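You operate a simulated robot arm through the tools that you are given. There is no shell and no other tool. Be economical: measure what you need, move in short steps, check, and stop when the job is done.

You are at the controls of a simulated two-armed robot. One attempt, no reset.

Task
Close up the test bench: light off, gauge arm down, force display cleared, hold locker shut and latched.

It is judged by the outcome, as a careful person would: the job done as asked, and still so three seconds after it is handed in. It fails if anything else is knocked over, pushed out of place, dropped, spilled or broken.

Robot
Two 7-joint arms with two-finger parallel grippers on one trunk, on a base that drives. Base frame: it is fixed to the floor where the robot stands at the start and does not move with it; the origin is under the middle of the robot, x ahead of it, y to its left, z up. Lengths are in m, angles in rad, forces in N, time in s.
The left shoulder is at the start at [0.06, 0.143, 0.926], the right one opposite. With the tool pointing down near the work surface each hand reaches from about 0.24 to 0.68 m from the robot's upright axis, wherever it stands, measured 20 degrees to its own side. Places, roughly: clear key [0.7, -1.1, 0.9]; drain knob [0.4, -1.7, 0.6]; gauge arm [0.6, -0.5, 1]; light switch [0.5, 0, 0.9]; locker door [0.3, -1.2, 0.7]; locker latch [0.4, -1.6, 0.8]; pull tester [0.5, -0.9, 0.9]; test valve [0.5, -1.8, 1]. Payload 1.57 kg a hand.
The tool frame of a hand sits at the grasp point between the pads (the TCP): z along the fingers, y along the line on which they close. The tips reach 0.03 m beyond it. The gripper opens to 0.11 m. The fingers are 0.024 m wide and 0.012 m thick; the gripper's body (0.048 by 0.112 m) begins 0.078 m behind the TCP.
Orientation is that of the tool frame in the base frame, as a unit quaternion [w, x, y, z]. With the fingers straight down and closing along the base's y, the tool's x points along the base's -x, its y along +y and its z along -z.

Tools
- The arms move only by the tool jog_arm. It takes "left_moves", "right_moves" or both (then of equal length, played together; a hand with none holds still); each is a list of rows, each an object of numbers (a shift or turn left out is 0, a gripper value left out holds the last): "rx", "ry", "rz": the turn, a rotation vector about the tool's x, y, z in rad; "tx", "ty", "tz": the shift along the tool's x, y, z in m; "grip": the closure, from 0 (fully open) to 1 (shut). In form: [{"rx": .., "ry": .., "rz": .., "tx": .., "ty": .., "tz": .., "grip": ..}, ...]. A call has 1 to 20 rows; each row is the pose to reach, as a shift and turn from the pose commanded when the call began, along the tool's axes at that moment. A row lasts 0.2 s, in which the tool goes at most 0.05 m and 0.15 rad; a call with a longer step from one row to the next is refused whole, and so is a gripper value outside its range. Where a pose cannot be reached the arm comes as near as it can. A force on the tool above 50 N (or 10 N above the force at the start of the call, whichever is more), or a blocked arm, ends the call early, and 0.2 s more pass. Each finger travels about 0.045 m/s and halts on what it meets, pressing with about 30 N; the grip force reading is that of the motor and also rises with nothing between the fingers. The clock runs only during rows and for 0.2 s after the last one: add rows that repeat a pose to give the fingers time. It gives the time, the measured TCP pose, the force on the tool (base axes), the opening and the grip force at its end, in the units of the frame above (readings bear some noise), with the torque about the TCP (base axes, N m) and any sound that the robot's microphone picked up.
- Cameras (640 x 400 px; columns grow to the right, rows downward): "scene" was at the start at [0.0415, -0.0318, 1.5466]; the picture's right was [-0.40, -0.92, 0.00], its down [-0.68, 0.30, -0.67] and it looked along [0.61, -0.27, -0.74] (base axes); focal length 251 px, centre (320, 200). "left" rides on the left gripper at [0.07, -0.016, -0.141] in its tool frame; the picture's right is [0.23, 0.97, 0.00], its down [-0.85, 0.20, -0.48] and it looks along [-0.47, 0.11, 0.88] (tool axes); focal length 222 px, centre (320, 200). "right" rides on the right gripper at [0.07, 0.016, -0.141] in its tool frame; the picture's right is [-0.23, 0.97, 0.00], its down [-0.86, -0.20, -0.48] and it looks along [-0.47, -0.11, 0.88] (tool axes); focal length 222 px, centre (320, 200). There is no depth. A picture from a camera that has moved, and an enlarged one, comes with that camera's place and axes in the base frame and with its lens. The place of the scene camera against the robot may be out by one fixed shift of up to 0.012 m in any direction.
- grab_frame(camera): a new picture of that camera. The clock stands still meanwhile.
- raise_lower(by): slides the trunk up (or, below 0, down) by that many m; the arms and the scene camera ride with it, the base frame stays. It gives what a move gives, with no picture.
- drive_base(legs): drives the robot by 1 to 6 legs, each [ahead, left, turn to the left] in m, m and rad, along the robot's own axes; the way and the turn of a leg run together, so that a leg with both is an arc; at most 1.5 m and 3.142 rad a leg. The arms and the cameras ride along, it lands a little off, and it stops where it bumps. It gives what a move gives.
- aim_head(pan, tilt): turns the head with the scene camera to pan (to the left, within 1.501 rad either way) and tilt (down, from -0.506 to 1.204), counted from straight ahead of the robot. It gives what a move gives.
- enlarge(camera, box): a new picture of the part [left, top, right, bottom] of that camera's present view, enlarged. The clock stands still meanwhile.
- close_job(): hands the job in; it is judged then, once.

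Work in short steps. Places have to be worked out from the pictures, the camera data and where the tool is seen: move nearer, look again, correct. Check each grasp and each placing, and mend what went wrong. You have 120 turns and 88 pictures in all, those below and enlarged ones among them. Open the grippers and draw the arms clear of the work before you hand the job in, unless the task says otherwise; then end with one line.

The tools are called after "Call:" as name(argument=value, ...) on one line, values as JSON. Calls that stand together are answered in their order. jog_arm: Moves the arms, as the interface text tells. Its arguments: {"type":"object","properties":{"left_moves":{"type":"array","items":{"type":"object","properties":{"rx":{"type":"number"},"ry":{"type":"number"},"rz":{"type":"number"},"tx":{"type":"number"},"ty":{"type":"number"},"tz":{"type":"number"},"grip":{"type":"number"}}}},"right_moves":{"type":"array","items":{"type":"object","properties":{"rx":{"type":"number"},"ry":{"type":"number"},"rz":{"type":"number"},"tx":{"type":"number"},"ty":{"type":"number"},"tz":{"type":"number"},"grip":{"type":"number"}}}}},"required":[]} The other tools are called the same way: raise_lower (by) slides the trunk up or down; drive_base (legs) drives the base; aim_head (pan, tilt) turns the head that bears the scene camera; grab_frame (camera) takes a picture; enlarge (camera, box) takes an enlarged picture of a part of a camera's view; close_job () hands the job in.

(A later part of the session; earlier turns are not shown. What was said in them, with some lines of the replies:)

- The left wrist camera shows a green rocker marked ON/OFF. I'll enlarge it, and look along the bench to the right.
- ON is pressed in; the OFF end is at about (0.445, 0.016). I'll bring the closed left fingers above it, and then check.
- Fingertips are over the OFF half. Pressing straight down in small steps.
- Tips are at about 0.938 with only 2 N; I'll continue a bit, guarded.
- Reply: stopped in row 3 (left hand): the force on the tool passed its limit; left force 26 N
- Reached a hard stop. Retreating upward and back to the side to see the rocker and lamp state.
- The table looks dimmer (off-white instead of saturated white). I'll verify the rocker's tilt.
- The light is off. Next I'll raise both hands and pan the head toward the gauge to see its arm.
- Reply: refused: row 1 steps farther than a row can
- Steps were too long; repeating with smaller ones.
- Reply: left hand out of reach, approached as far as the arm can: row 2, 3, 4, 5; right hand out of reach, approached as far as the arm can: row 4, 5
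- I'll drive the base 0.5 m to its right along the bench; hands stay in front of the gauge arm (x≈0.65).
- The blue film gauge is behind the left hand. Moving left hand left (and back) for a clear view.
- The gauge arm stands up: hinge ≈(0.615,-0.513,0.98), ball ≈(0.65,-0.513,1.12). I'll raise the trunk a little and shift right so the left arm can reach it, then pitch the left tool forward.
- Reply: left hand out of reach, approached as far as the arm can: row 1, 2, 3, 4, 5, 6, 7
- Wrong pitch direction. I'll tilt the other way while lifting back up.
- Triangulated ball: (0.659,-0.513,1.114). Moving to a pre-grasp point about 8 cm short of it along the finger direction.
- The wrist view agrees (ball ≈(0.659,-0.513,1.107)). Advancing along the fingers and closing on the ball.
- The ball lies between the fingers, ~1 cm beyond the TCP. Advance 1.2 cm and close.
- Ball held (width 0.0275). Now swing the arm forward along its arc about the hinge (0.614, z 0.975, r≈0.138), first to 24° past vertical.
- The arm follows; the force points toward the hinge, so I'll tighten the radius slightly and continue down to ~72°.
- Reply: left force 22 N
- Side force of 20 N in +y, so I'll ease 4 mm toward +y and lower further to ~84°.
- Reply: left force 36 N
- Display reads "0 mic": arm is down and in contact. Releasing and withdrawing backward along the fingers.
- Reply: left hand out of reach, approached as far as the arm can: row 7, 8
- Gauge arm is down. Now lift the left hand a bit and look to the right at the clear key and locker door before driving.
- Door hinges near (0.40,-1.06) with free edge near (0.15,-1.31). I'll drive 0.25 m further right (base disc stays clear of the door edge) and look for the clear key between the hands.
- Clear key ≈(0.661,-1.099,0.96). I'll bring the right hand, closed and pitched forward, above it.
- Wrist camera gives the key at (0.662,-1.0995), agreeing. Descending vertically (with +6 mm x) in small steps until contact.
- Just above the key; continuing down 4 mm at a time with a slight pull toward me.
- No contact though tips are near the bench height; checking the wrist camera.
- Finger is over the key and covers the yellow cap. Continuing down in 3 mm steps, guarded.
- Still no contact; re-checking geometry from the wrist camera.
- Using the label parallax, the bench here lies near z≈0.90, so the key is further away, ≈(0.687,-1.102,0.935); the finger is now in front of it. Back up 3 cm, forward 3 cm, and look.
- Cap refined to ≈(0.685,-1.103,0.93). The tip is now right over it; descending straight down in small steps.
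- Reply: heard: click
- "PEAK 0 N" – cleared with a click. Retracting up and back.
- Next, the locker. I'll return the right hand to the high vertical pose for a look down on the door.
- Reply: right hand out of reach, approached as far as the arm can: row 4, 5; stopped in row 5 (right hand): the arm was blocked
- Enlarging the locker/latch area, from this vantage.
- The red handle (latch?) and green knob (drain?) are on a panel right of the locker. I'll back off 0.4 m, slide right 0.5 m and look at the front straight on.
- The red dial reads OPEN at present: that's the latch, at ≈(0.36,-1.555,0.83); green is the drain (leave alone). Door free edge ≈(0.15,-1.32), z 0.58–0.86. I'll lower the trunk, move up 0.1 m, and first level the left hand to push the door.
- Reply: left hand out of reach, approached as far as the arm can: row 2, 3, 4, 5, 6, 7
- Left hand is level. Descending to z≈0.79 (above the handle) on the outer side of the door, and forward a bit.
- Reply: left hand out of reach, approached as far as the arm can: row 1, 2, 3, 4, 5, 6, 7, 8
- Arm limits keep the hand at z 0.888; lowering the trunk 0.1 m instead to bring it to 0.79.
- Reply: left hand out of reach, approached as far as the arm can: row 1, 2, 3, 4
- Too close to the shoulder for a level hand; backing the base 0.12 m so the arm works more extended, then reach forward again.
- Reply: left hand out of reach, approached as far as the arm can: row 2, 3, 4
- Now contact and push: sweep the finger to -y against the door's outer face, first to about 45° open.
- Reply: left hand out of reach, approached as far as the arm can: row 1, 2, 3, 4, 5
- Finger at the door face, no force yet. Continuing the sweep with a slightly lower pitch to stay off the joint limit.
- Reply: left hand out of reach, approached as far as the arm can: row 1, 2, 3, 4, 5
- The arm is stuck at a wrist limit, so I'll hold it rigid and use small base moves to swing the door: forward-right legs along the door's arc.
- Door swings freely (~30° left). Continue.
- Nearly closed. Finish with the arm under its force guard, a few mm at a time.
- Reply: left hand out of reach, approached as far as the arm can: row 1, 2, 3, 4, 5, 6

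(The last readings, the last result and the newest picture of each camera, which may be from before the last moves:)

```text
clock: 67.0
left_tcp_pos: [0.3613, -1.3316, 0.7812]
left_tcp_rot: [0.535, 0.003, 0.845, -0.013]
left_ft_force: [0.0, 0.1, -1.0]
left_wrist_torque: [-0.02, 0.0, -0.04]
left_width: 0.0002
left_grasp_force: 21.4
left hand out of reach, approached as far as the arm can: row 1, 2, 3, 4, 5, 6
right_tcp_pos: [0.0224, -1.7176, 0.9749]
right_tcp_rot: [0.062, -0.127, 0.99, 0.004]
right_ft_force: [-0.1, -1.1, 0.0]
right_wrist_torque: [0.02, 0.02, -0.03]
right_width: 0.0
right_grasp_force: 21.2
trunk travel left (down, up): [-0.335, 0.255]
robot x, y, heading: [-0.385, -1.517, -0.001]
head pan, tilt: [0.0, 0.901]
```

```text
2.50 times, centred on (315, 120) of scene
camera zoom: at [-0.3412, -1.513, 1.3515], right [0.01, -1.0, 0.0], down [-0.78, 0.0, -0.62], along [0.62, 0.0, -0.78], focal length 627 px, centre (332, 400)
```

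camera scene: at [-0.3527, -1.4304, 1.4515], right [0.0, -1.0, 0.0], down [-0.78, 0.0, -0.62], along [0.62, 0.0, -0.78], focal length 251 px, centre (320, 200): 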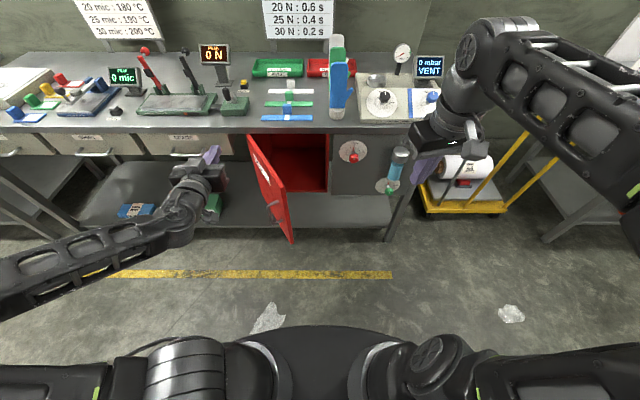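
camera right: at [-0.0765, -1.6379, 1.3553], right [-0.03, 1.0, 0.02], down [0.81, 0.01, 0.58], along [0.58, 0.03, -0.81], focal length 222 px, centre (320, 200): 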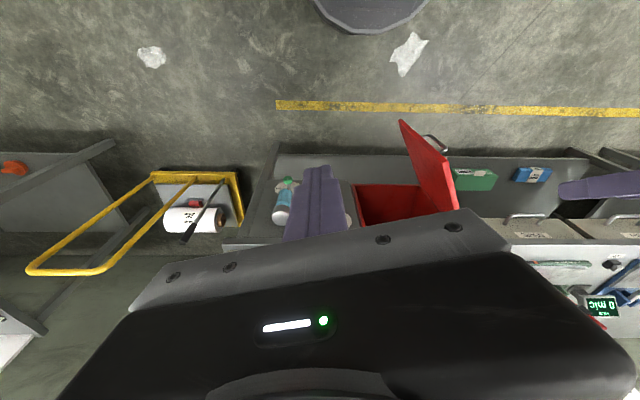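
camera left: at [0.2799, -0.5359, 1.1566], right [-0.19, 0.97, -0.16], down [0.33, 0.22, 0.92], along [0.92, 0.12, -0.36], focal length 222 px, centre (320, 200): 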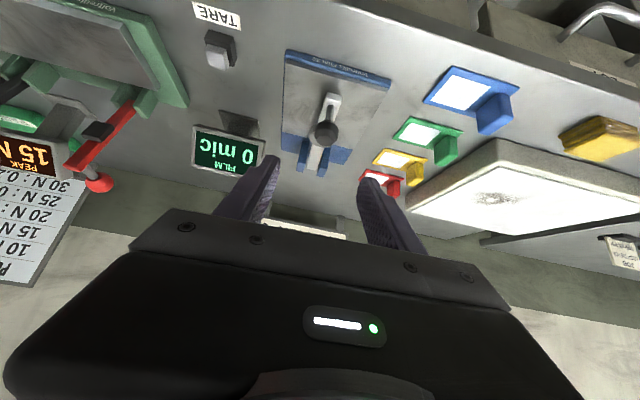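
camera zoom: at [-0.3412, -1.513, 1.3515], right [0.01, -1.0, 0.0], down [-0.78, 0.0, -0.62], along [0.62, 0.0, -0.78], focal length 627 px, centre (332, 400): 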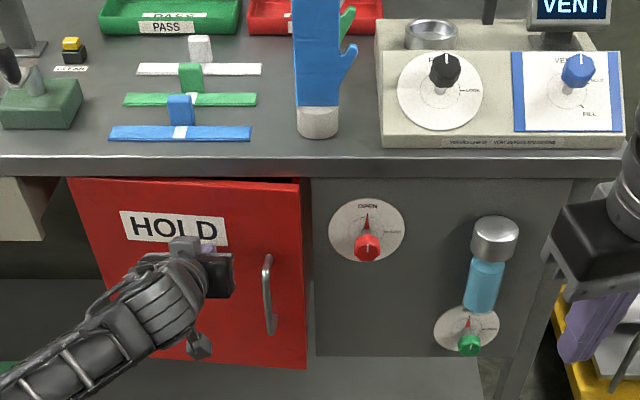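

The arm limits again; nudging the base forward 1.2 cm.

Call:
drive_base(legs=[[0.012, 0, 0]])

Call:
enlarge(camera="scene", box=[260, 90, 340, 200])

```text
clock: 67.8
left_tcp_pos: [0.373, -1.3318, 0.7804]
left_tcp_rot: [0.536, 0.002, 0.844, -0.013]
left_ft_force: [0.1, -0.4, 0.4]
left_wrist_torque: [-0.01, 0.0, 0.0]
left_width: 0.0
left_grasp_force: 21.3
right_tcp_pos: [0.0343, -1.717, 0.9736]
right_tcp_rot: [0.062, -0.127, 0.99, 0.004]
right_ft_force: [0.5, -0.4, -0.4]
right_wrist_torque: [-0.03, 0.01, -0.01]
right_width: 0.0
right_grasp_force: 21.6
trunk travel left (down, up): [-0.335, 0.255]
robot x, y, heading: [-0.3721, -1.5129, 0.003]
head pan, tilt: [0.0, 0.901]
```

```text
3.64 times, centred on (300, 145) of scene
camera zoom: at [-0.3288, -1.5132, 1.3515], right [0.01, -1.0, 0.0], down [-0.78, 0.0, -0.62], along [0.62, 0.0, -0.78], focal length 912 px, centre (393, 400)
```

zoom: 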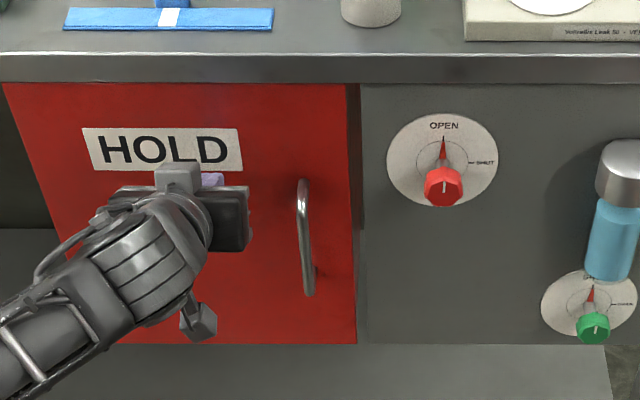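

Dial has OPEN (up) and SHUT (right). Nudging again to check for the stop.

Call:
drive_base(legs=[[0.012, 0, 0]])

Call:
enlarge(camera="scene", box=[260, 90, 340, 200])

```text
clock: 68.5
left_tcp_pos: [0.3851, -1.332, 0.781]
left_tcp_rot: [0.535, 0.003, 0.845, -0.013]
left_ft_force: [-0.4, -0.1, -0.7]
left_wrist_torque: [0.01, 0.01, 0.01]
left_width: 0.0
left_grasp_force: 21.0
right_tcp_pos: [0.0459, -1.7177, 0.9736]
right_tcp_rot: [0.062, -0.126, 0.99, 0.004]
right_ft_force: [0.6, 0.3, -0.2]
right_wrist_torque: [0.0, 0.02, 0.0]
right_width: 0.0
right_grasp_force: 21.2
trunk travel left (down, up): [-0.335, 0.255]
robot x, y, heading: [-0.3606, -1.5157, 0.006]
head pan, tilt: [0.0, 0.901]
```

```text
3.64 times, centred on (300, 145) of scene
camera zoom: at [-0.3168, -1.5132, 1.3515], right [0.01, -1.0, 0.0], down [-0.78, 0.0, -0.62], along [0.62, 0.0, -0.78], focal length 912 px, centre (393, 400)
```

zoom: 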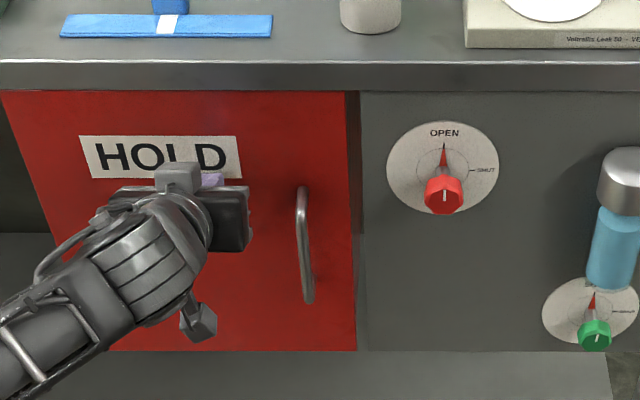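

Still no resistance; nudging further.

Call:
drive_base(legs=[[0.014, 0, 0]])

Call:
drive_base(legs=[[0.008, 0, 0]])

Call:
enlarge(camera="scene", box=[260, 90, 340, 200])

```text
clock: 69.4
left_tcp_pos: [0.3914, -1.3318, 0.78]
left_tcp_rot: [0.534, 0.002, 0.846, -0.013]
left_ft_force: [-7.6, 1.0, 2.9]
left_wrist_torque: [-0.03, -0.11, 0.07]
left_width: 0.0
left_grasp_force: 21.2
right_tcp_pos: [0.0557, -1.716, 0.9751]
right_tcp_rot: [0.063, -0.127, 0.99, 0.004]
right_ft_force: [-1.0, -0.1, -0.2]
right_wrist_torque: [-0.02, 0.0, -0.01]
right_width: 0.0
right_grasp_force: 21.2
trunk travel left (down, up): [-0.335, 0.255]
robot x, y, heading: [-0.353, -1.512, 0.005]
head pan, tilt: [0.0, 0.901]
stopped in leg 1: the force on the tool passed its limit (the readings are from after the stop); the commanded pose is now the measured one
```

```text
clock: 70.2
left_tcp_pos: [0.3902, -1.3319, 0.7813]
left_tcp_rot: [0.533, 0.003, 0.846, -0.014]
left_ft_force: [-18.7, 2.1, 6.0]
left_wrist_torque: [0.02, -0.16, 0.07]
left_width: 0.0001
left_grasp_force: 20.9
right_tcp_pos: [0.0598, -1.7162, 0.9758]
right_tcp_rot: [0.064, -0.128, 0.99, 0.004]
right_ft_force: [0.1, 0.5, -0.4]
right_wrist_torque: [0.03, -0.02, -0.03]
right_width: 0.0
right_grasp_force: 21.4
trunk travel left (down, up): [-0.335, 0.255]
robot x, y, heading: [-0.3471, -1.5123, 0.008]
head pan, tilt: [0.0, 0.901]
stopped in leg 1: the force on the tool passed its limit (the readings are from after the stop); the commanded pose is now the measured one
```

```text
3.64 times, centred on (300, 145) of scene
camera zoom: at [-0.3066, -1.5128, 1.3516], right [0.01, -1.0, 0.0], down [-0.78, -0.01, -0.62], along [0.62, 0.01, -0.78], focal length 912 px, centre (393, 400)
```

zoom: 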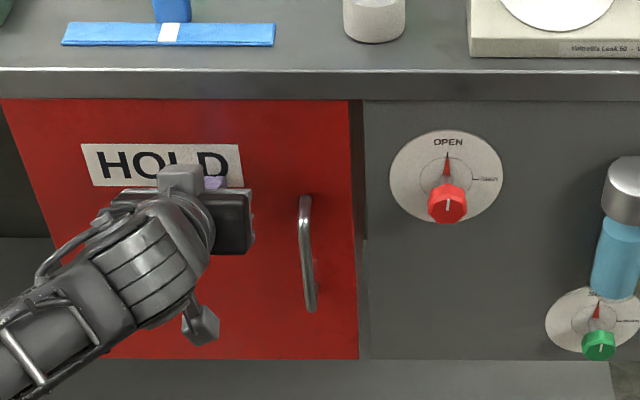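

The door is against its stop (19 N). Now I'll withdraw the left hand, straighten the right hand's yaw, and check whether the door stays shut.

Call:
jog_arm(left_moves=[{"tz": -0.04}, {"tz": -0.08}, {"tz": -0.12}, {"tz": -0.16}, {"tz": -0.2}], right_moves=[{"rz": 0.1}, {"rz": 0.2}, {"rz": 0.256}, {"rz": 0.256}, {"rz": 0.256}])

Call:
drive_base(legs=[[0.08, 0, 0]])

Call:
jog_arm(right_moves=[{"ry": -0.13, "ty": 0.02, "grip": 0.3}, {"ry": -0.26, "ty": 0.04}, {"ry": -0.39, "ty": 0.06}, {"ry": -0.52, "ty": 0.08}, {"ry": -0.65, "ty": 0.1}, {"ry": -0.78, "ty": 0.12}, {"ry": -0.91, "ty": 0.14}, {"ry": -1.04, "ty": 0.16}, {"ry": -1.17, "ty": 0.16}, {"ry": -1.25, "ty": 0.16}])

Call:
grab_frame(camera="scene")

```text
clock: 71.4
left_tcp_pos: [0.2125, -1.3276, 0.8679]
left_tcp_rot: [0.531, 0.002, 0.847, -0.013]
left_ft_force: [0.7, -0.3, -0.4]
left_wrist_torque: [-0.01, 0.03, 0.01]
left_width: 0.0
left_grasp_force: 20.9
right_tcp_pos: [0.0611, -1.7163, 0.9739]
right_tcp_rot: [0.062, 0.001, 0.998, 0.012]
right_ft_force: [0.0, -0.9, -0.8]
right_wrist_torque: [0.02, -0.02, 0.0]
right_width: 0.0
right_grasp_force: 20.9
trunk travel left (down, up): [-0.335, 0.255]
robot x, y, heading: [-0.3502, -1.5155, 0.014]
head pan, tilt: [0.0, 0.901]
```

```text
clock: 72.4
left_tcp_pos: [0.2924, -1.3268, 0.8681]
left_tcp_rot: [0.531, 0.001, 0.847, -0.013]
left_ft_force: [1.0, -0.5, 1.0]
left_wrist_torque: [0.01, -0.01, -0.02]
left_width: 0.0002
left_grasp_force: 21.1
right_tcp_pos: [0.1407, -1.7147, 0.9734]
right_tcp_rot: [0.061, 0.0, 0.998, 0.012]
right_ft_force: [0.3, 0.1, 0.8]
right_wrist_torque: [0.0, -0.03, 0.02]
right_width: 0.0
right_grasp_force: 21.4
trunk travel left (down, up): [-0.335, 0.255]
robot x, y, heading: [-0.2687, -1.5149, 0.01]
head pan, tilt: [0.0, 0.901]
```

```text
clock: 74.4
left_tcp_pos: [0.2919, -1.3261, 0.8662]
left_tcp_rot: [0.531, 0.002, 0.848, -0.013]
left_ft_force: [-0.4, -0.8, 0.3]
left_wrist_torque: [0.01, 0.01, 0.0]
left_width: 0.0
left_grasp_force: 21.5
right_tcp_pos: [0.1303, -1.5161, 0.9438]
right_tcp_rot: [0.509, -0.014, 0.855, 0.098]
right_ft_force: [-0.4, -0.4, 0.7]
right_wrist_torque: [0.02, -0.02, -0.02]
right_width: 0.0771
right_grasp_force: 0.0
right hand out of reach, approached as far as the arm can: row 9
trunk travel left (down, up): [-0.335, 0.255]
robot x, y, heading: [-0.2694, -1.5147, 0.009]
head pan, tilt: [0.0, 0.901]
stopped in row 9 (right hand): the arm was blocked; the commanded pose is now the measured one
```

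```text
22 pictures are left
camera scene: at [-0.2236, -1.5122, 1.3501], right [0.01, -1.0, 0.0], down [-0.78, -0.01, -0.62], along [0.62, 0.01, -0.78], focal length 251 px, centre (320, 200)
```

scene: 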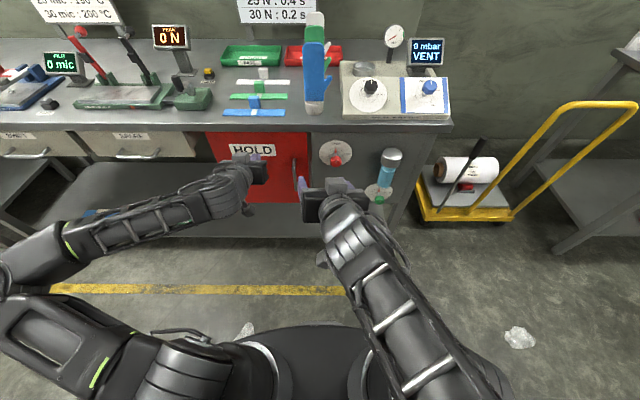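

Door stays shut by itself. Now extend the right hand toward the latch knob (axis ≈ y -1.554, z 0.79, front x ≈0.38), levelling it on the way.

Call:
jog_arm(right_moves=[{"tx": 0.007, "ty": -0.013, "tz": 0.0345}, {"tx": 0.0137, "ty": -0.0267, "tz": 0.069, "rx": 0.042, "ry": -0.09, "rz": -0.027}, {"tx": 0.02, "ty": -0.04, "tz": 0.1035, "rx": 0.083, "ry": -0.18, "rz": -0.054}, {"tx": 0.027, "ty": -0.053, "tz": 0.138, "rx": 0.124, "ry": -0.27, "rz": -0.081}, {"tx": 0.034, "ty": -0.067, "tz": 0.172, "rx": 0.166, "ry": -0.363, "rz": -0.108}, {"tx": 0.041, "ty": -0.08, "tz": 0.207, "rx": 0.166, "ry": -0.363, "rz": -0.108}, {"tx": 0.041, "ty": -0.08, "tz": 0.207, "rx": 0.166, "ry": -0.363, "rz": -0.108}])

Call:
grab_frame(camera="right")

```text
clock: 74.9
left_tcp_pos: [0.2915, -1.3264, 0.8668]
left_tcp_rot: [0.531, 0.003, 0.847, -0.014]
left_ft_force: [0.0, 0.0, 1.1]
left_wrist_torque: [-0.02, -0.01, 0.0]
left_width: 0.0
left_grasp_force: 21.1
right_tcp_pos: [0.1109, -1.4322, 0.9351]
right_tcp_rot: [0.529, -0.111, 0.823, 0.174]
right_ft_force: [0.7, -0.4, 0.8]
right_wrist_torque: [-0.01, -0.02, 0.02]
right_width: 0.0771
right_grasp_force: 0.0
trunk travel left (down, up): [-0.335, 0.255]
robot x, y, heading: [-0.2695, -1.5111, 0.009]
head pan, tilt: [0.0, 0.901]
stopped in row 2 (right hand): the arm was blocked; the commanded pose is now the measured one
```

```text
21 pictures are left
camera right: at [-0.0415, -1.4757, 0.9279], right [-0.26, 0.89, 0.37], down [0.03, -0.38, 0.93], along [0.96, 0.25, 0.07], focal length 222 px, centre (320, 200)
```

right: 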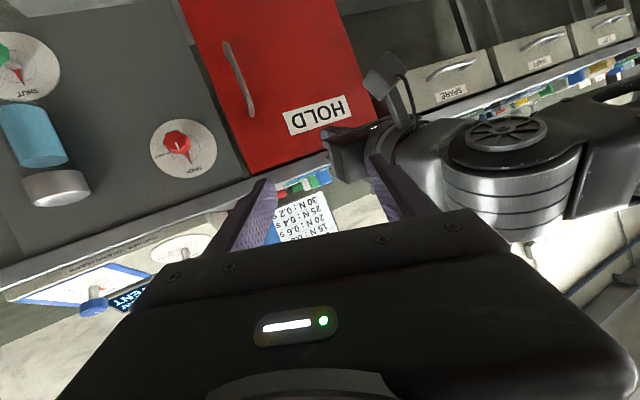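

The right arm went into a poor posture near the left hand. I'll move the left hand away, bring the right hand back to its side, and unwind its rotation.

Call:
jog_arm(left_moves=[{"ty": 0.04}, {"ty": 0.08}, {"ty": 0.12}, {"ty": 0.15}, {"ty": 0.15}], right_moves=[{"ty": -0.03, "tz": -0.013, "rx": 0.1, "ry": 0.035}, {"ty": -0.06, "tz": -0.026, "rx": 0.2, "ry": 0.07}, {"ty": -0.09, "tz": -0.04, "rx": 0.3, "ry": 0.105}, {"ty": -0.12, "tz": -0.05, "rx": 0.415, "ry": 0.141, "rz": 0.03}, {"ty": -0.15, "tz": -0.06, "rx": 0.415, "ry": 0.141, "rz": 0.03}])

Call:
drive_base(legs=[[-0.14, 0, 0]])

```text
clock: 76.1
left_tcp_pos: [0.2949, -1.1755, 0.8641]
left_tcp_rot: [0.531, 0.002, 0.847, -0.014]
left_ft_force: [0.7, 0.5, -0.3]
left_wrist_torque: [0.0, -0.06, -0.01]
left_width: 0.0001
left_grasp_force: 20.9
right_tcp_pos: [0.119, -1.5828, 0.9416]
right_tcp_rot: [0.474, -0.006, 0.88, 0.013]
right_ft_force: [-0.5, 0.3, 0.0]
right_wrist_torque: [0.02, 0.0, 0.0]
right_width: 0.0768
right_grasp_force: 0.0
right hand out of reach, approached as far as the arm can: row 5
trunk travel left (down, up): [-0.335, 0.255]
robot x, y, heading: [-0.2643, -1.5148, 0.008]
head pan, tilt: [0.0, 0.901]
```

```text
clock: 77.5
left_tcp_pos: [0.1543, -1.1775, 0.8644]
left_tcp_rot: [0.531, 0.003, 0.847, -0.014]
left_ft_force: [-0.2, -1.2, -0.4]
left_wrist_torque: [0.04, 0.01, -0.02]
left_width: 0.0001
left_grasp_force: 21.2
right_tcp_pos: [-0.0209, -1.5843, 0.94]
right_tcp_rot: [0.474, -0.005, 0.881, 0.013]
right_ft_force: [0.5, 0.1, 0.3]
right_wrist_torque: [-0.02, 0.02, 0.02]
right_width: 0.0773
right_grasp_force: 0.1
trunk travel left (down, up): [-0.335, 0.255]
robot x, y, heading: [-0.4092, -1.5156, 0.011]
head pan, tilt: [0.0, 0.901]
```

Good posture again (pitch 0.99). Extending forward without turning first.

Call:
jog_arm(right_moves=[{"tx": -0.0055, "tz": 0.0445, "ty": 0.004}, {"tx": -0.011, "tz": 0.089, "ty": 0.008}, {"tx": -0.016, "tz": 0.133, "ty": 0.012}, {"tx": -0.0215, "tz": 0.178, "ty": 0.016}, {"tx": -0.027, "tz": 0.222, "ty": 0.02}, {"tx": -0.027, "tz": 0.222, "ty": 0.02}])

Call:
jog_arm(right_moves=[{"ry": -0.1}, {"ry": -0.2}, {"ry": -0.3}, {"ry": -0.4}, {"ry": -0.4}])

Call:
grab_frame(camera="right")

```text
clock: 78.0
left_tcp_pos: [0.1553, -1.1776, 0.8652]
left_tcp_rot: [0.532, 0.003, 0.847, -0.014]
left_ft_force: [0.1, 0.0, -0.4]
left_wrist_torque: [0.02, 0.01, -0.04]
left_width: 0.0
left_grasp_force: 21.3
right_tcp_pos: [-0.0125, -1.4911, 0.9433]
right_tcp_rot: [0.504, -0.108, 0.854, 0.071]
right_ft_force: [0.0, -0.3, 0.5]
right_wrist_torque: [0.02, 0.01, 0.02]
right_width: 0.0769
right_grasp_force: 0.1
trunk travel left (down, up): [-0.335, 0.255]
robot x, y, heading: [-0.409, -1.5137, 0.01]
head pan, tilt: [0.0, 0.901]
stopped in row 2 (right hand): the arm was blocked; the commanded pose is now the measured one
```

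```text
clock: 78.7
left_tcp_pos: [0.1554, -1.1783, 0.8628]
left_tcp_rot: [0.531, 0.002, 0.847, -0.013]
left_ft_force: [-0.1, 0.0, -0.4]
left_wrist_torque: [-0.02, -0.01, -0.01]
left_width: 0.0001
left_grasp_force: 20.8
right_tcp_pos: [-0.0286, -1.4338, 0.9384]
right_tcp_rot: [0.537, -0.116, 0.818, 0.172]
right_ft_force: [0.1, -0.5, -0.2]
right_wrist_torque: [0.01, -0.01, 0.03]
right_width: 0.077
right_grasp_force: 0.1
right hand out of reach, approached as far as the arm can: row 1, 2, 3
trunk travel left (down, up): [-0.335, 0.255]
robot x, y, heading: [-0.4097, -1.5151, 0.01]
head pan, tilt: [0.0, 0.901]
stopped in row 3 (right hand): the arm was blocked; the commanded pose is now the measured one
```

```text
20 pictures are left
camera right: at [-0.1802, -1.4767, 0.9276], right [-0.28, 0.89, 0.36], down [0.01, -0.37, 0.93], along [0.96, 0.26, 0.09], focal length 222 px, centre (320, 200)
```

right: 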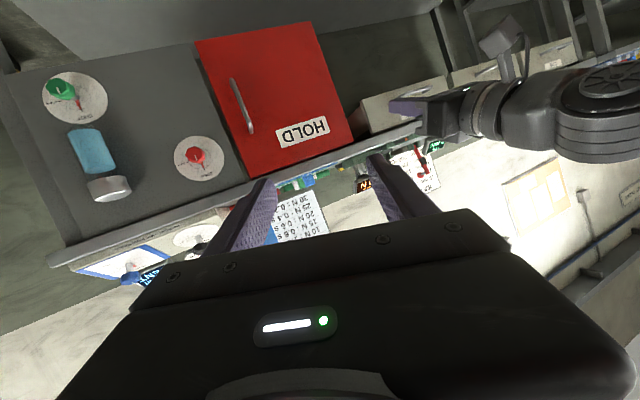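

The right arm is jammed into a bad elbow posture. I'll go back to a near-vertical tool at its own side (like the start posture), then re-approach differently.

Call:
jog_arm(right_moves=[{"tx": -0.003, "ty": -0.0325, "tz": -0.01, "rx": 0.0485, "ry": 0.106, "rz": 0.023}, {"tx": -0.006, "ty": -0.065, "tz": -0.02, "rx": 0.097, "ry": 0.212, "rz": 0.046}, {"tx": -0.009, "ty": -0.0975, "tz": -0.03, "rx": 0.1455, "ry": 0.318, "rz": 0.069}, {"tx": -0.012, "ty": -0.13, "tz": -0.04, "rx": 0.194, "ry": 0.424, "rz": 0.0925}, {"tx": -0.015, "ty": -0.1625, "tz": -0.05, "rx": 0.2425, "ry": 0.53, "rz": 0.1156}, {"tx": -0.018, "ty": -0.195, "tz": -0.06, "rx": 0.291, "ry": 0.637, "rz": 0.139}, {"tx": -0.021, "ty": -0.2275, "tz": -0.07, "rx": 0.34, "ry": 0.743, "rz": 0.162}, {"tx": -0.024, "ty": -0.26, "tz": -0.08, "rx": 0.388, "ry": 0.849, "rz": 0.185}, {"tx": -0.024, "ty": -0.26, "tz": -0.08, "rx": 0.388, "ry": 0.849, "rz": 0.185}])

```text
clock: 80.7
left_tcp_pos: [0.1549, -1.1778, 0.8642]
left_tcp_rot: [0.532, 0.001, 0.847, -0.012]
left_ft_force: [0.5, 0.0, 0.0]
left_wrist_torque: [0.0, -0.01, 0.02]
left_width: 0.0
left_grasp_force: 20.4
right_tcp_pos: [0.0126, -1.7053, 0.9503]
right_tcp_rot: [0.149, 0.0, 0.989, -0.002]
right_ft_force: [0.1, 0.1, 0.3]
right_wrist_torque: [0.02, -0.01, -0.01]
right_width: 0.0769
right_grasp_force: 0.0
trunk travel left (down, up): [-0.335, 0.255]
robot x, y, heading: [-0.4102, -1.5124, 0.008]
head pan, tilt: [0.0, 0.901]
```

Back in a clean posture. Now extend forward on its own side while pitching up gradually; then I'll shift the base so the knob lies at this bearing.

Call:
jog_arm(right_moves=[{"tx": -0.02, "tz": 0.02, "ry": -0.05}, {"tx": -0.04, "tz": 0.04, "ry": -0.15}, {"tx": -0.06, "tz": 0.06, "ry": -0.28}, {"tx": -0.08, "tz": 0.08, "ry": -0.42}, {"tx": -0.1, "tz": 0.1, "ry": -0.56}, {"tx": -0.119, "tz": 0.12, "ry": -0.7}, {"tx": -0.119, "tz": 0.12, "ry": -0.7}])

```text
clock: 82.3
left_tcp_pos: [0.1549, -1.1787, 0.8651]
left_tcp_rot: [0.531, 0.002, 0.847, -0.014]
left_ft_force: [0.4, -0.2, -0.4]
left_wrist_torque: [0.0, 0.02, 0.03]
left_width: 0.0001
left_grasp_force: 20.8
right_tcp_pos: [0.1611, -1.7028, 0.8702]
right_tcp_rot: [0.479, -0.001, 0.878, 0.0]
right_ft_force: [-0.1, -0.6, -0.9]
right_wrist_torque: [-0.04, 0.04, -0.01]
right_width: 0.0769
right_grasp_force: 0.1
trunk travel left (down, up): [-0.335, 0.255]
robot x, y, heading: [-0.408, -1.5113, 0.006]
head pan, tilt: [0.0, 0.901]
```

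That worked exactly. Continue to pitch 1.4 and z 0.80.

Call:
jog_arm(right_moves=[{"tx": 0.01, "tz": 0.016, "ry": -0.1}, {"tx": 0.021, "tz": 0.032, "ry": -0.2}, {"tx": 0.032, "tz": 0.047, "ry": -0.3}, {"tx": 0.043, "tz": 0.063, "ry": -0.4}, {"tx": 0.043, "tz": 0.063, "ry": -0.4}])

```text
clock: 83.5
left_tcp_pos: [0.1556, -1.1777, 0.864]
left_tcp_rot: [0.531, 0.003, 0.848, -0.014]
left_ft_force: [0.0, -0.8, 0.4]
left_wrist_torque: [0.0, 0.0, -0.02]
left_width: 0.0
left_grasp_force: 21.1
right_tcp_pos: [0.1797, -1.7046, 0.8286]
right_tcp_rot: [0.586, -0.002, 0.811, 0.0]
right_ft_force: [-0.3, -0.3, 1.1]
right_wrist_torque: [0.02, -0.02, 0.0]
right_width: 0.0767
right_grasp_force: 0.1
right hand out of reach, approached as far as the arm can: row 3, 4, 5
trunk travel left (down, up): [-0.335, 0.255]
robot x, y, heading: [-0.411, -1.5121, 0.011]
head pan, tilt: [0.0, 0.901]
```

Leveling is easier with the hand high relative to the shoulder, so lower the trunk 0.13 m, then raise and level the hand; also shift base left 0.15 m.

Call:
raise_lower(by=-0.13)

Call:
drive_base(legs=[[0, 0.15, 0]])

Call:
jog_arm(right_moves=[{"tx": -0.03, "tz": -0.005, "ry": -0.08}, {"tx": -0.06, "tz": -0.01, "ry": -0.16}, {"tx": -0.09, "tz": -0.015, "ry": -0.24}, {"tx": -0.09, "tz": -0.015, "ry": -0.3}, {"tx": -0.09, "tz": -0.015, "ry": -0.3}])

Call:
grab_frame(camera="right")

```text
clock: 85.0
left_tcp_pos: [0.1546, -1.1777, 0.7345]
left_tcp_rot: [0.532, 0.003, 0.847, -0.014]
left_ft_force: [-0.4, -0.1, -0.2]
left_wrist_torque: [0.04, -0.01, -0.02]
left_width: 0.0
left_grasp_force: 21.6
right_tcp_pos: [0.1806, -1.7026, 0.6983]
right_tcp_rot: [0.586, -0.001, 0.811, -0.001]
right_ft_force: [-0.7, 0.6, 0.0]
right_wrist_torque: [0.01, 0.01, 0.03]
right_width: 0.0771
right_grasp_force: 0.1
trunk travel left (down, up): [-0.205, 0.385]
robot x, y, heading: [-0.4075, -1.5145, 0.013]
head pan, tilt: [0.0, 0.901]
```

```text
clock: 86.4
left_tcp_pos: [0.153, -1.0286, 0.7344]
left_tcp_rot: [0.531, 0.002, 0.847, -0.014]
left_ft_force: [-0.9, 0.2, -0.8]
left_wrist_torque: [-0.03, 0.01, 0.03]
left_width: 0.0
left_grasp_force: 21.6
right_tcp_pos: [0.1777, -1.5548, 0.6987]
right_tcp_rot: [0.585, -0.001, 0.811, 0.0]
right_ft_force: [-0.4, 0.3, 0.2]
right_wrist_torque: [0.01, -0.01, 0.01]
right_width: 0.077
right_grasp_force: 0.0
trunk travel left (down, up): [-0.205, 0.385]
robot x, y, heading: [-0.4063, -1.3651, 0.009]
head pan, tilt: [0.0, 0.901]
```

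```text
clock: 87.6
left_tcp_pos: [0.1535, -1.0279, 0.7345]
left_tcp_rot: [0.531, 0.002, 0.847, -0.013]
left_ft_force: [-0.2, 0.2, -0.6]
left_wrist_torque: [0.01, 0.01, -0.04]
left_width: 0.0002
left_grasp_force: 21.0
right_tcp_pos: [0.1928, -1.555, 0.7894]
right_tcp_rot: [0.678, -0.001, 0.735, 0.0]
right_ft_force: [-0.1, 0.3, 0.3]
right_wrist_torque: [0.01, 0.02, 0.0]
right_width: 0.0773
right_grasp_force: 0.0
right hand out of reach, approached as far as the arm can: row 4, 5
trunk travel left (down, up): [-0.205, 0.385]
robot x, y, heading: [-0.4148, -1.3656, 0.009]
head pan, tilt: [0.0, 0.901]
```

```text
19 pictures are left
camera right: at [0.0459, -1.5388, 0.7299], right [0.02, 0.97, 0.22], down [-0.41, -0.2, 0.89], along [0.91, -0.11, 0.39], focal length 222 px, centre (320, 200)
```

right: 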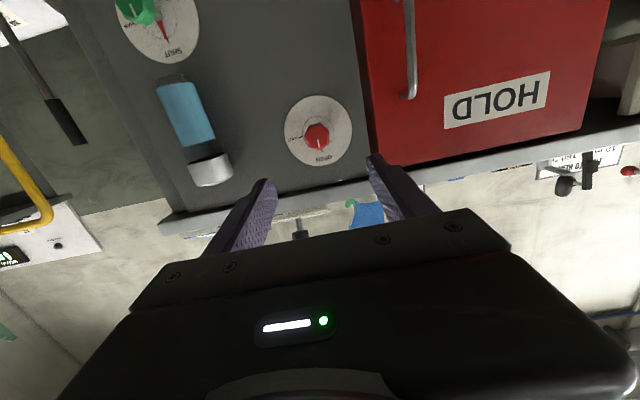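

Level now (pitch 1.49). Wrist view puts the knob axis at y≈-1.557, z≈0.772. Drive forward 0.1 m and trim height, then look again.

Call:
drive_base(legs=[[0.1, 0, 0]])

Call:
jog_arm(right_moves=[{"tx": 0.017, "tz": 0.015, "ty": -0.002}, {"tx": 0.017, "tz": 0.015, "ty": -0.002}])

Call:
grab_frame(camera="right")

```text
clock: 88.8
left_tcp_pos: [0.2539, -1.029, 0.7348]
left_tcp_rot: [0.531, 0.004, 0.847, -0.015]
left_ft_force: [-0.4, 0.7, 0.4]
left_wrist_torque: [0.0, -0.03, 0.02]
left_width: 0.0002
left_grasp_force: 20.8
right_tcp_pos: [0.2931, -1.5534, 0.7891]
right_tcp_rot: [0.678, -0.001, 0.735, -0.001]
right_ft_force: [-1.5, 0.3, 0.6]
right_wrist_torque: [0.02, -0.03, 0.01]
right_width: 0.077
right_grasp_force: 0.1
trunk travel left (down, up): [-0.205, 0.385]
robot x, y, heading: [-0.3119, -1.36, 0.004]
head pan, tilt: [0.0, 0.901]
```

```text
clock: 89.4
left_tcp_pos: [0.255, -1.0281, 0.7347]
left_tcp_rot: [0.531, 0.003, 0.847, -0.013]
left_ft_force: [-0.1, 0.7, -0.2]
left_wrist_torque: [-0.02, -0.04, -0.01]
left_width: 0.0001
left_grasp_force: 21.1
right_tcp_pos: [0.2924, -1.5527, 0.7873]
right_tcp_rot: [0.677, -0.002, 0.736, 0.0]
right_ft_force: [0.4, 0.3, 0.0]
right_wrist_torque: [-0.01, -0.01, 0.02]
right_width: 0.0772
right_grasp_force: 0.0
right hand out of reach, approached as far as the arm can: row 1, 2
trunk travel left (down, up): [-0.205, 0.385]
robot x, y, heading: [-0.308, -1.3651, 0.006]
head pan, tilt: [0.0, 0.901]
```

```text
18 pictures are left
camera right: at [0.1461, -1.5379, 0.7297], right [0.02, 0.97, 0.22], down [-0.41, -0.2, 0.89], along [0.91, -0.11, 0.39], focal length 222 px, centre (320, 200)
```

right: 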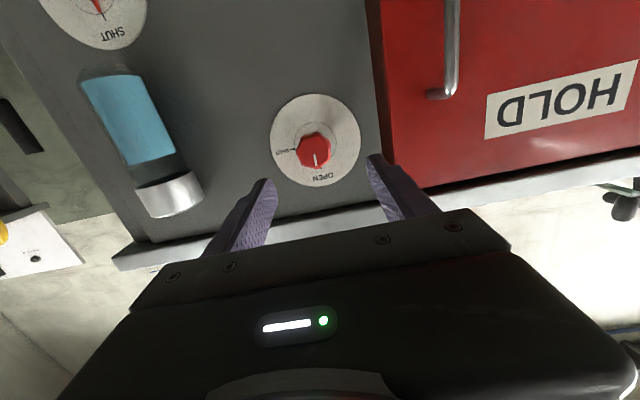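

Knob axis triangulates to (≈0.37, -1.557, 0.771). I'll trim height with the trunk (-1.6 cm), y with the arm (-4 mm), then drive forward 8.5 cm so the fingers straddle the knob.

Call:
raise_lower(by=-0.016)

Call:
jog_arm(right_moves=[{"ty": -0.004}, {"ty": -0.004}])

Call:
drive_base(legs=[[0.055, 0, 0]])

Call:
grab_frame(camera="right")

```text
clock: 90.0
left_tcp_pos: [0.254, -1.029, 0.719]
left_tcp_rot: [0.531, 0.003, 0.847, -0.014]
left_ft_force: [-0.7, 0.4, -0.4]
left_wrist_torque: [-0.02, 0.02, -0.02]
left_width: 0.0001
left_grasp_force: 21.5
right_tcp_pos: [0.2918, -1.5544, 0.7731]
right_tcp_rot: [0.677, -0.001, 0.736, 0.0]
right_ft_force: [-0.1, -0.1, 0.1]
right_wrist_torque: [0.02, 0.03, 0.02]
right_width: 0.0771
right_grasp_force: 0.0
trunk travel left (down, up): [-0.189, 0.401]
robot x, y, heading: [-0.3086, -1.3645, 0.008]
head pan, tilt: [0.0, 0.901]
```

```text
clock: 90.6
left_tcp_pos: [0.2541, -1.0286, 0.7177]
left_tcp_rot: [0.531, 0.003, 0.847, -0.014]
left_ft_force: [1.0, -1.1, 0.4]
left_wrist_torque: [-0.01, 0.01, -0.02]
left_width: 0.0
left_grasp_force: 21.4
right_tcp_pos: [0.2923, -1.5575, 0.7717]
right_tcp_rot: [0.677, -0.001, 0.736, -0.001]
right_ft_force: [-0.3, -0.2, -0.3]
right_wrist_torque: [0.0, 0.0, 0.02]
right_width: 0.0771
right_grasp_force: 0.0
trunk travel left (down, up): [-0.189, 0.401]
robot x, y, heading: [-0.3134, -1.3641, 0.006]
head pan, tilt: [0.0, 0.901]
```

```text
clock: 91.5
left_tcp_pos: [0.3082, -1.0277, 0.7183]
left_tcp_rot: [0.532, 0.003, 0.847, -0.014]
left_ft_force: [0.0, -0.5, -0.3]
left_wrist_torque: [-0.01, 0.0, -0.02]
left_width: 0.0
left_grasp_force: 21.7
right_tcp_pos: [0.3475, -1.5573, 0.7731]
right_tcp_rot: [0.677, -0.001, 0.736, 0.0]
right_ft_force: [0.5, -0.8, 0.5]
right_wrist_torque: [0.0, 0.0, 0.0]
right_width: 0.0771
right_grasp_force: 0.0
trunk travel left (down, up): [-0.189, 0.401]
robot x, y, heading: [-0.2526, -1.3637, 0.006]
head pan, tilt: [0.0, 0.901]
```

```text
17 pictures are left
camera right: at [0.2011, -1.5415, 0.7139], right [0.02, 0.97, 0.22], down [-0.41, -0.2, 0.89], along [0.91, -0.11, 0.39], focal length 222 px, centre (320, 200)
```

right: 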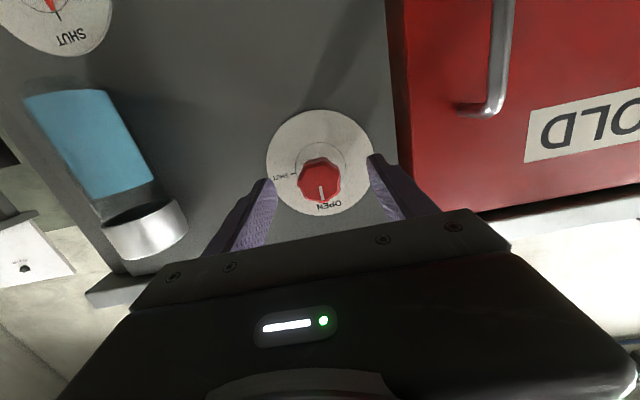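

Centered. Pull the left hand back a little (to avoid the drawers), then advance 3 cm and close on the knob.

Call:
jog_arm(left_moves=[{"tz": -0.04}, {"tz": -0.08}])

Call:
drive_base(legs=[[0.03, 0, 0]])

Call:
grab_frame(camera="right")

```text
clock: 92.2
left_tcp_pos: [0.2367, -1.0252, 0.7518]
left_tcp_rot: [0.532, 0.004, 0.847, -0.014]
left_ft_force: [0.0, 0.5, 0.0]
left_wrist_torque: [0.02, 0.02, 0.0]
left_width: 0.0
left_grasp_force: 21.5
right_tcp_pos: [0.3478, -1.5575, 0.7719]
right_tcp_rot: [0.678, -0.001, 0.735, -0.001]
right_ft_force: [-0.2, -0.4, -0.1]
right_wrist_torque: [0.03, 0.02, 0.01]
right_width: 0.077
right_grasp_force: 0.0
trunk travel left (down, up): [-0.189, 0.401]
robot x, y, heading: [-0.2529, -1.3621, 0.011]
head pan, tilt: [0.0, 0.901]
```

```text
clock: 93.0
left_tcp_pos: [0.2672, -1.025, 0.7533]
left_tcp_rot: [0.531, 0.003, 0.847, -0.014]
left_ft_force: [-0.1, -0.3, -0.3]
left_wrist_torque: [0.01, 0.01, -0.03]
left_width: 0.0002
left_grasp_force: 21.6
right_tcp_pos: [0.3781, -1.5563, 0.7731]
right_tcp_rot: [0.678, -0.001, 0.735, 0.0]
right_ft_force: [-0.4, 0.3, 0.5]
right_wrist_torque: [-0.01, -0.03, 0.0]
right_width: 0.077
right_grasp_force: 0.1
trunk travel left (down, up): [-0.189, 0.401]
robot x, y, heading: [-0.2284, -1.3635, 0.009]
head pan, tilt: [0.0, 0.901]
```

```text
16 pictures are left
camera right: at [0.2311, -1.5412, 0.7139], right [0.02, 0.97, 0.22], down [-0.41, -0.2, 0.89], along [0.91, -0.11, 0.39], focal length 222 px, centre (320, 200)
```

right: 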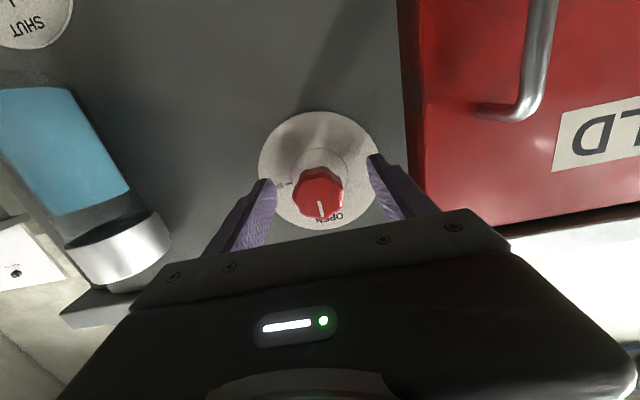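

Knob front is at x≈0.373, tips at 0.408: the fingers straddle it. Closing.

Call:
jog_arm(right_moves=[{"grip": 1}, {"grip": 1}, {"grip": 1}, {"grip": 1}])

```text
clock: 94.0
left_tcp_pos: [0.2669, -1.0258, 0.7526]
left_tcp_rot: [0.532, 0.003, 0.847, -0.013]
left_ft_force: [0.7, -0.3, -0.3]
left_wrist_torque: [0.0, -0.02, 0.03]
left_width: 0.0
left_grasp_force: 21.1
right_tcp_pos: [0.3775, -1.558, 0.7723]
right_tcp_rot: [0.677, 0.0, 0.736, -0.002]
right_ft_force: [0.4, -8.3, 2.6]
right_wrist_torque: [0.03, 0.18, -0.09]
right_width: 0.0377
right_grasp_force: 29.0
trunk travel left (down, up): [-0.189, 0.401]
robot x, y, heading: [-0.2273, -1.3626, 0.011]
head pan, tilt: [0.0, 0.901]
```

Grasped (0.0377 wide). Turning clockwise about the finger axis, first 0.65 rad.

Call:
jog_arm(right_moves=[{"rz": 0.13}, {"rz": 0.26}, {"rz": 0.39}, {"rz": 0.52}, {"rz": 0.65}, {"rz": 0.65}])

Call:
grab_frame(camera="right")

```text
clock: 95.4
left_tcp_pos: [0.2664, -1.026, 0.7528]
left_tcp_rot: [0.532, 0.003, 0.847, -0.014]
left_ft_force: [0.4, 0.3, 0.6]
left_wrist_torque: [-0.01, 0.0, 0.01]
left_width: 0.0001
left_grasp_force: 21.1
right_tcp_pos: [0.3778, -1.5574, 0.7726]
right_tcp_rot: [0.642, 0.235, 0.697, 0.217]
right_ft_force: [4.6, -6.3, 5.8]
right_wrist_torque: [0.02, -0.26, 1.06]
right_width: 0.0383
right_grasp_force: 43.8
trunk travel left (down, up): [-0.189, 0.401]
robot x, y, heading: [-0.2247, -1.3621, 0.011]
head pan, tilt: [0.0, 0.901]
```

```text
15 pictures are left
camera right: at [0.2333, -1.502, 0.7383], right [0.06, 0.64, 0.77], down [-0.43, -0.68, 0.6], along [0.9, -0.37, 0.23], focal length 222 px, centre (320, 200)
```

right: 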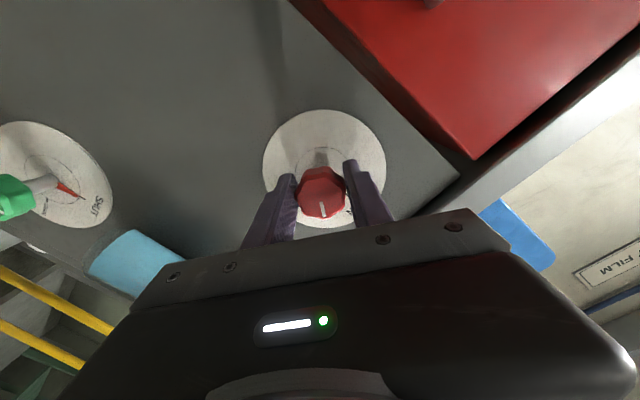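

The knob is turning with the hand. Continue the rest (to ~1.57 rad total, guarded).

Call:
jog_arm(right_moves=[{"rz": 0.13}, {"rz": 0.26}, {"rz": 0.39}, {"rz": 0.52}, {"rz": 0.65}, {"rz": 0.78}, {"rz": 0.88}, {"rz": 0.94}, {"rz": 0.94}])

Call:
grab_frame(camera="right")

```text
clock: 97.4
left_tcp_pos: [0.2665, -1.024, 0.7521]
left_tcp_rot: [0.532, 0.001, 0.847, -0.013]
left_ft_force: [-0.9, 0.6, -0.3]
left_wrist_torque: [0.01, 0.02, 0.02]
left_width: 0.0
left_grasp_force: 22.0
right_tcp_pos: [0.3763, -1.5554, 0.7763]
right_tcp_rot: [0.476, 0.522, 0.517, 0.484]
right_ft_force: [15.7, 12.6, 23.9]
right_wrist_torque: [-0.59, -0.97, 0.35]
right_width: 0.0393
right_grasp_force: 44.3
trunk travel left (down, up): [-0.189, 0.401]
robot x, y, heading: [-0.2272, -1.3616, 0.011]
head pan, tilt: [0.0, 0.901]
```

```text
14 pictures are left
camera right: at [0.2373, -1.4861, 0.8033], right [0.08, -0.24, 0.97], down [-0.49, -0.85, -0.17], along [0.87, -0.46, -0.18], focal length 222 px, centre (320, 200)
```

right: 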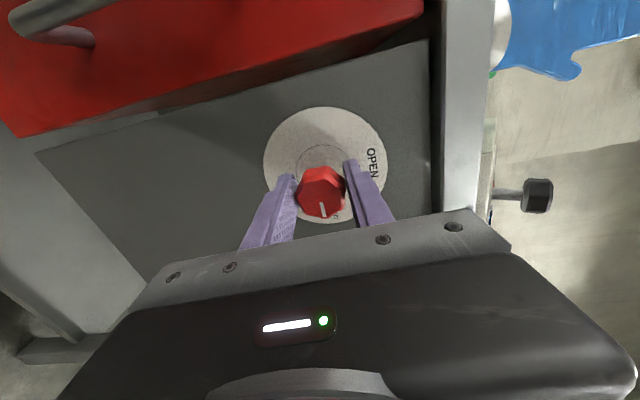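

The pointer is at SHUT (OPEN mark 90° away). Releasing and backing straight off with the base.

Call:
jog_arm(right_moves=[{"grip": 0.3}, {"grip": 0.3}, {"grip": 0.3}, {"grip": 0.3}])

Call:
drive_base(legs=[[-0.12, 0, 0]])

Call:
grab_frame(camera="right")

```text
clock: 98.4
left_tcp_pos: [0.2674, -1.025, 0.7526]
left_tcp_rot: [0.531, 0.002, 0.847, -0.014]
left_ft_force: [-0.7, 0.6, 0.0]
left_wrist_torque: [0.0, 0.0, -0.01]
left_width: 0.0
left_grasp_force: 21.4
right_tcp_pos: [0.3772, -1.5575, 0.7721]
right_tcp_rot: [0.473, 0.525, 0.517, 0.483]
right_ft_force: [0.1, -0.5, -0.4]
right_wrist_torque: [0.03, -0.02, 0.02]
right_width: 0.0768
right_grasp_force: 0.0
trunk travel left (down, up): [-0.189, 0.401]
robot x, y, heading: [-0.2228, -1.3656, 0.009]
head pan, tilt: [0.0, 0.901]
```

```text
clock: 99.6
left_tcp_pos: [0.148, -1.026, 0.7522]
left_tcp_rot: [0.532, 0.003, 0.847, -0.014]
left_ft_force: [-0.1, 0.4, -0.4]
left_wrist_torque: [0.02, 0.02, 0.0]
left_width: 0.0
left_grasp_force: 21.0
right_tcp_pos: [0.2582, -1.5588, 0.7726]
right_tcp_rot: [0.475, 0.525, 0.516, 0.482]
right_ft_force: [0.7, -0.7, -0.5]
right_wrist_torque: [0.0, -0.05, 0.01]
right_width: 0.0772
right_grasp_force: 0.2
trunk travel left (down, up): [-0.189, 0.401]
robot x, y, heading: [-0.3441, -1.3633, 0.005]
head pan, tilt: [0.0, 0.901]
```

```text
13 pictures are left
camera right: at [0.1191, -1.4893, 0.8011], right [0.08, -0.24, 0.97], down [-0.49, -0.85, -0.17], along [0.87, -0.46, -0.19], focal length 222 px, centre (320, 200)
```

right: 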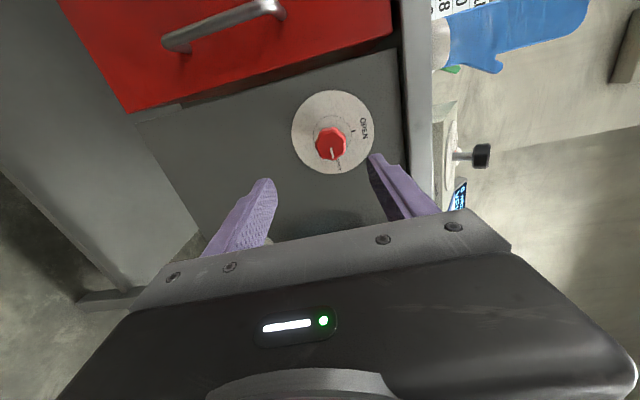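

Enlarging the dial to confirm, then backing further for an overall check.

Call:
enlarge(camera="right", box=[280, 80, 390, 190])

Call:
drive_base(legs=[[-0.25, 0.1, 0]])

Call:
aim_head(pan=0.0, tilt=0.6)

Call:
grab_frame(camera="scene")

```text
3.64 times, centred on (335, 135) of right
camera zoom: at [0.1191, -1.4893, 0.8011], right [0.08, -0.24, 0.97], down [-0.49, -0.85, -0.17], along [0.87, -0.46, -0.19], focal length 808 px, centre (266, 436)
```

zoom: 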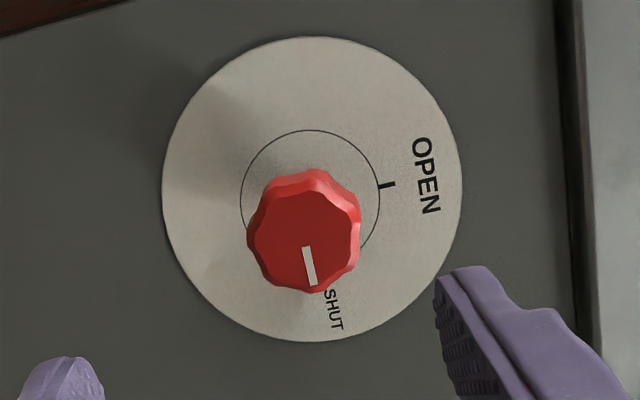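

```text
clock: 101.5
left_tcp_pos: [-0.1005, -0.9289, 0.7525]
left_tcp_rot: [0.531, 0.004, 0.847, -0.015]
left_ft_force: [0.2, 0.5, 0.2]
left_wrist_torque: [0.0, -0.03, 0.01]
left_width: 0.0
left_grasp_force: 21.5
right_tcp_pos: [0.008, -1.4607, 0.7725]
right_tcp_rot: [0.474, 0.525, 0.516, 0.482]
right_ft_force: [0.1, 0.6, -0.1]
right_wrist_torque: [0.01, 0.01, 0.01]
right_width: 0.0766
right_grasp_force: 0.0
trunk travel left (down, up): [-0.189, 0.401]
robot x, y, heading: [-0.5946, -1.2653, 0.004]
head pan, tilt: [0.0, 0.901]
```

```text
clock: 102.3
left_tcp_pos: [-0.1012, -0.9287, 0.7521]
left_tcp_rot: [0.531, 0.004, 0.847, -0.014]
left_ft_force: [-0.4, -0.7, -0.6]
left_wrist_torque: [-0.01, -0.04, -0.01]
left_width: 0.0
left_grasp_force: 21.3
right_tcp_pos: [0.0078, -1.4607, 0.7716]
right_tcp_rot: [0.475, 0.524, 0.516, 0.483]
right_ft_force: [-0.2, 0.6, 0.3]
right_wrist_torque: [0.01, -0.01, -0.01]
right_width: 0.0771
right_grasp_force: 0.1
trunk travel left (down, up): [-0.189, 0.401]
robot x, y, heading: [-0.5953, -1.2678, 0.004]
head pan, tilt: [0.0, 0.6]
```

```text
11 pictures are left
camera scene: at [-0.5371, -1.2654, 1.2302], right [0.01, -1.0, 0.0], down [-0.57, 0.0, -0.82], along [0.82, 0.01, -0.57], focal length 251 px, centre (320, 200)
```

scene: 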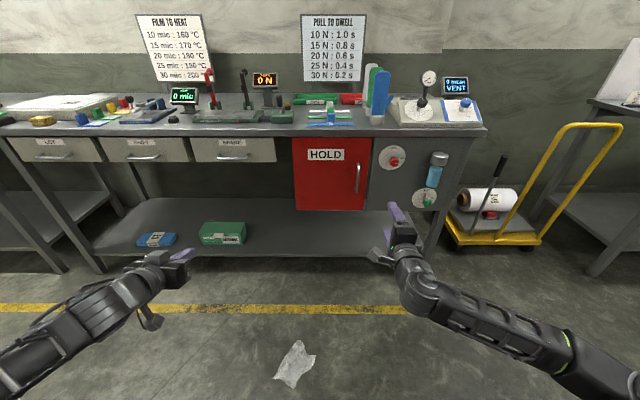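

All looks right; opening the grippers and taking close looks at the bench left part and the locker.

Call:
jog_arm(left_moves=[{"grip": 0}, {"grip": 0}, {"grip": 0}, {"grip": 0}, {"grip": 0}, {"grip": 0}], right_moves=[{"grip": 0}, {"grip": 0}, {"grip": 0}, {"grip": 0}, {"grip": 0}, {"grip": 0}])

Call:
enlarge(camera="scene", box=[0, 60, 300, 170])

Call:
enlarge(camera="scene", box=[280, 120, 480, 230])

```text
clock: 103.7
left_tcp_pos: [-0.1003, -0.9287, 0.7514]
left_tcp_rot: [0.532, 0.004, 0.847, -0.014]
left_ft_force: [0.0, -0.3, -0.6]
left_wrist_torque: [-0.01, 0.0, 0.0]
left_width: 0.11
left_grasp_force: 0.1
right_tcp_pos: [0.008, -1.46, 0.7729]
right_tcp_rot: [0.475, 0.525, 0.516, 0.482]
right_ft_force: [-1.0, -0.9, -0.1]
right_wrist_torque: [0.0, -0.01, -0.01]
right_width: 0.1099
right_grasp_force: 0.0
trunk travel left (down, up): [-0.189, 0.401]
robot x, y, heading: [-0.593, -1.2666, 0.003]
head pan, tilt: [0.0, 0.6]
```

```text
2.13 times, centred on (150, 115) of scene
camera zoom: at [-0.5371, -1.2654, 1.2303], right [0.01, -1.0, 0.0], down [-0.56, 0.0, -0.83], along [0.83, 0.01, -0.56], focal length 535 px, centre (683, 381)
```

zoom: 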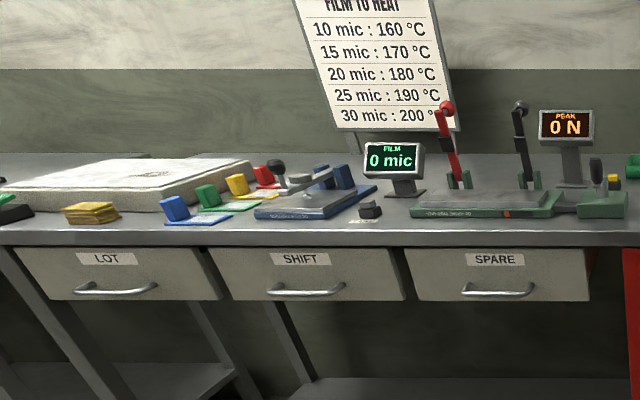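

```text
3.20 times, centred on (380, 175) of scene
camera zoom: at [-0.5371, -1.2654, 1.2303], right [0.01, -1.0, 0.0], down [-0.56, 0.0, -0.83], along [0.83, 0.01, -0.56], focal length 803 px, centre (128, 280)
```

zoom: 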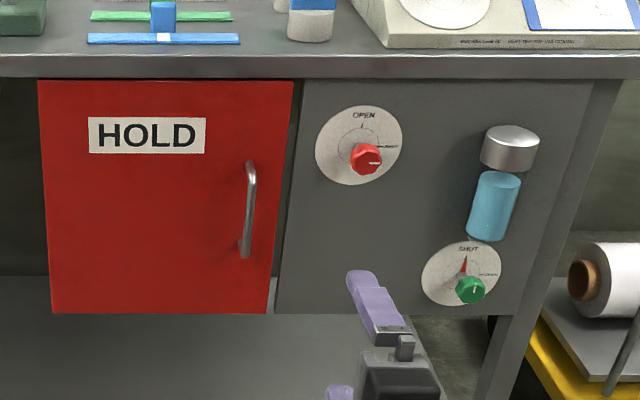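

Everything is as asked: light off, gauge arm down (0 mic), force display at 0 N, locker shut with its latch at SHUT, drain untouched, arms clear. Handing in.

Call:
close_job()

```text
The job is handed in.
```

The test bench is closed up and the job is handed in: light off, gauge arm down (display 0 mic), force display cleared to 0 N, and hold locker shut with its latch at SHUT.
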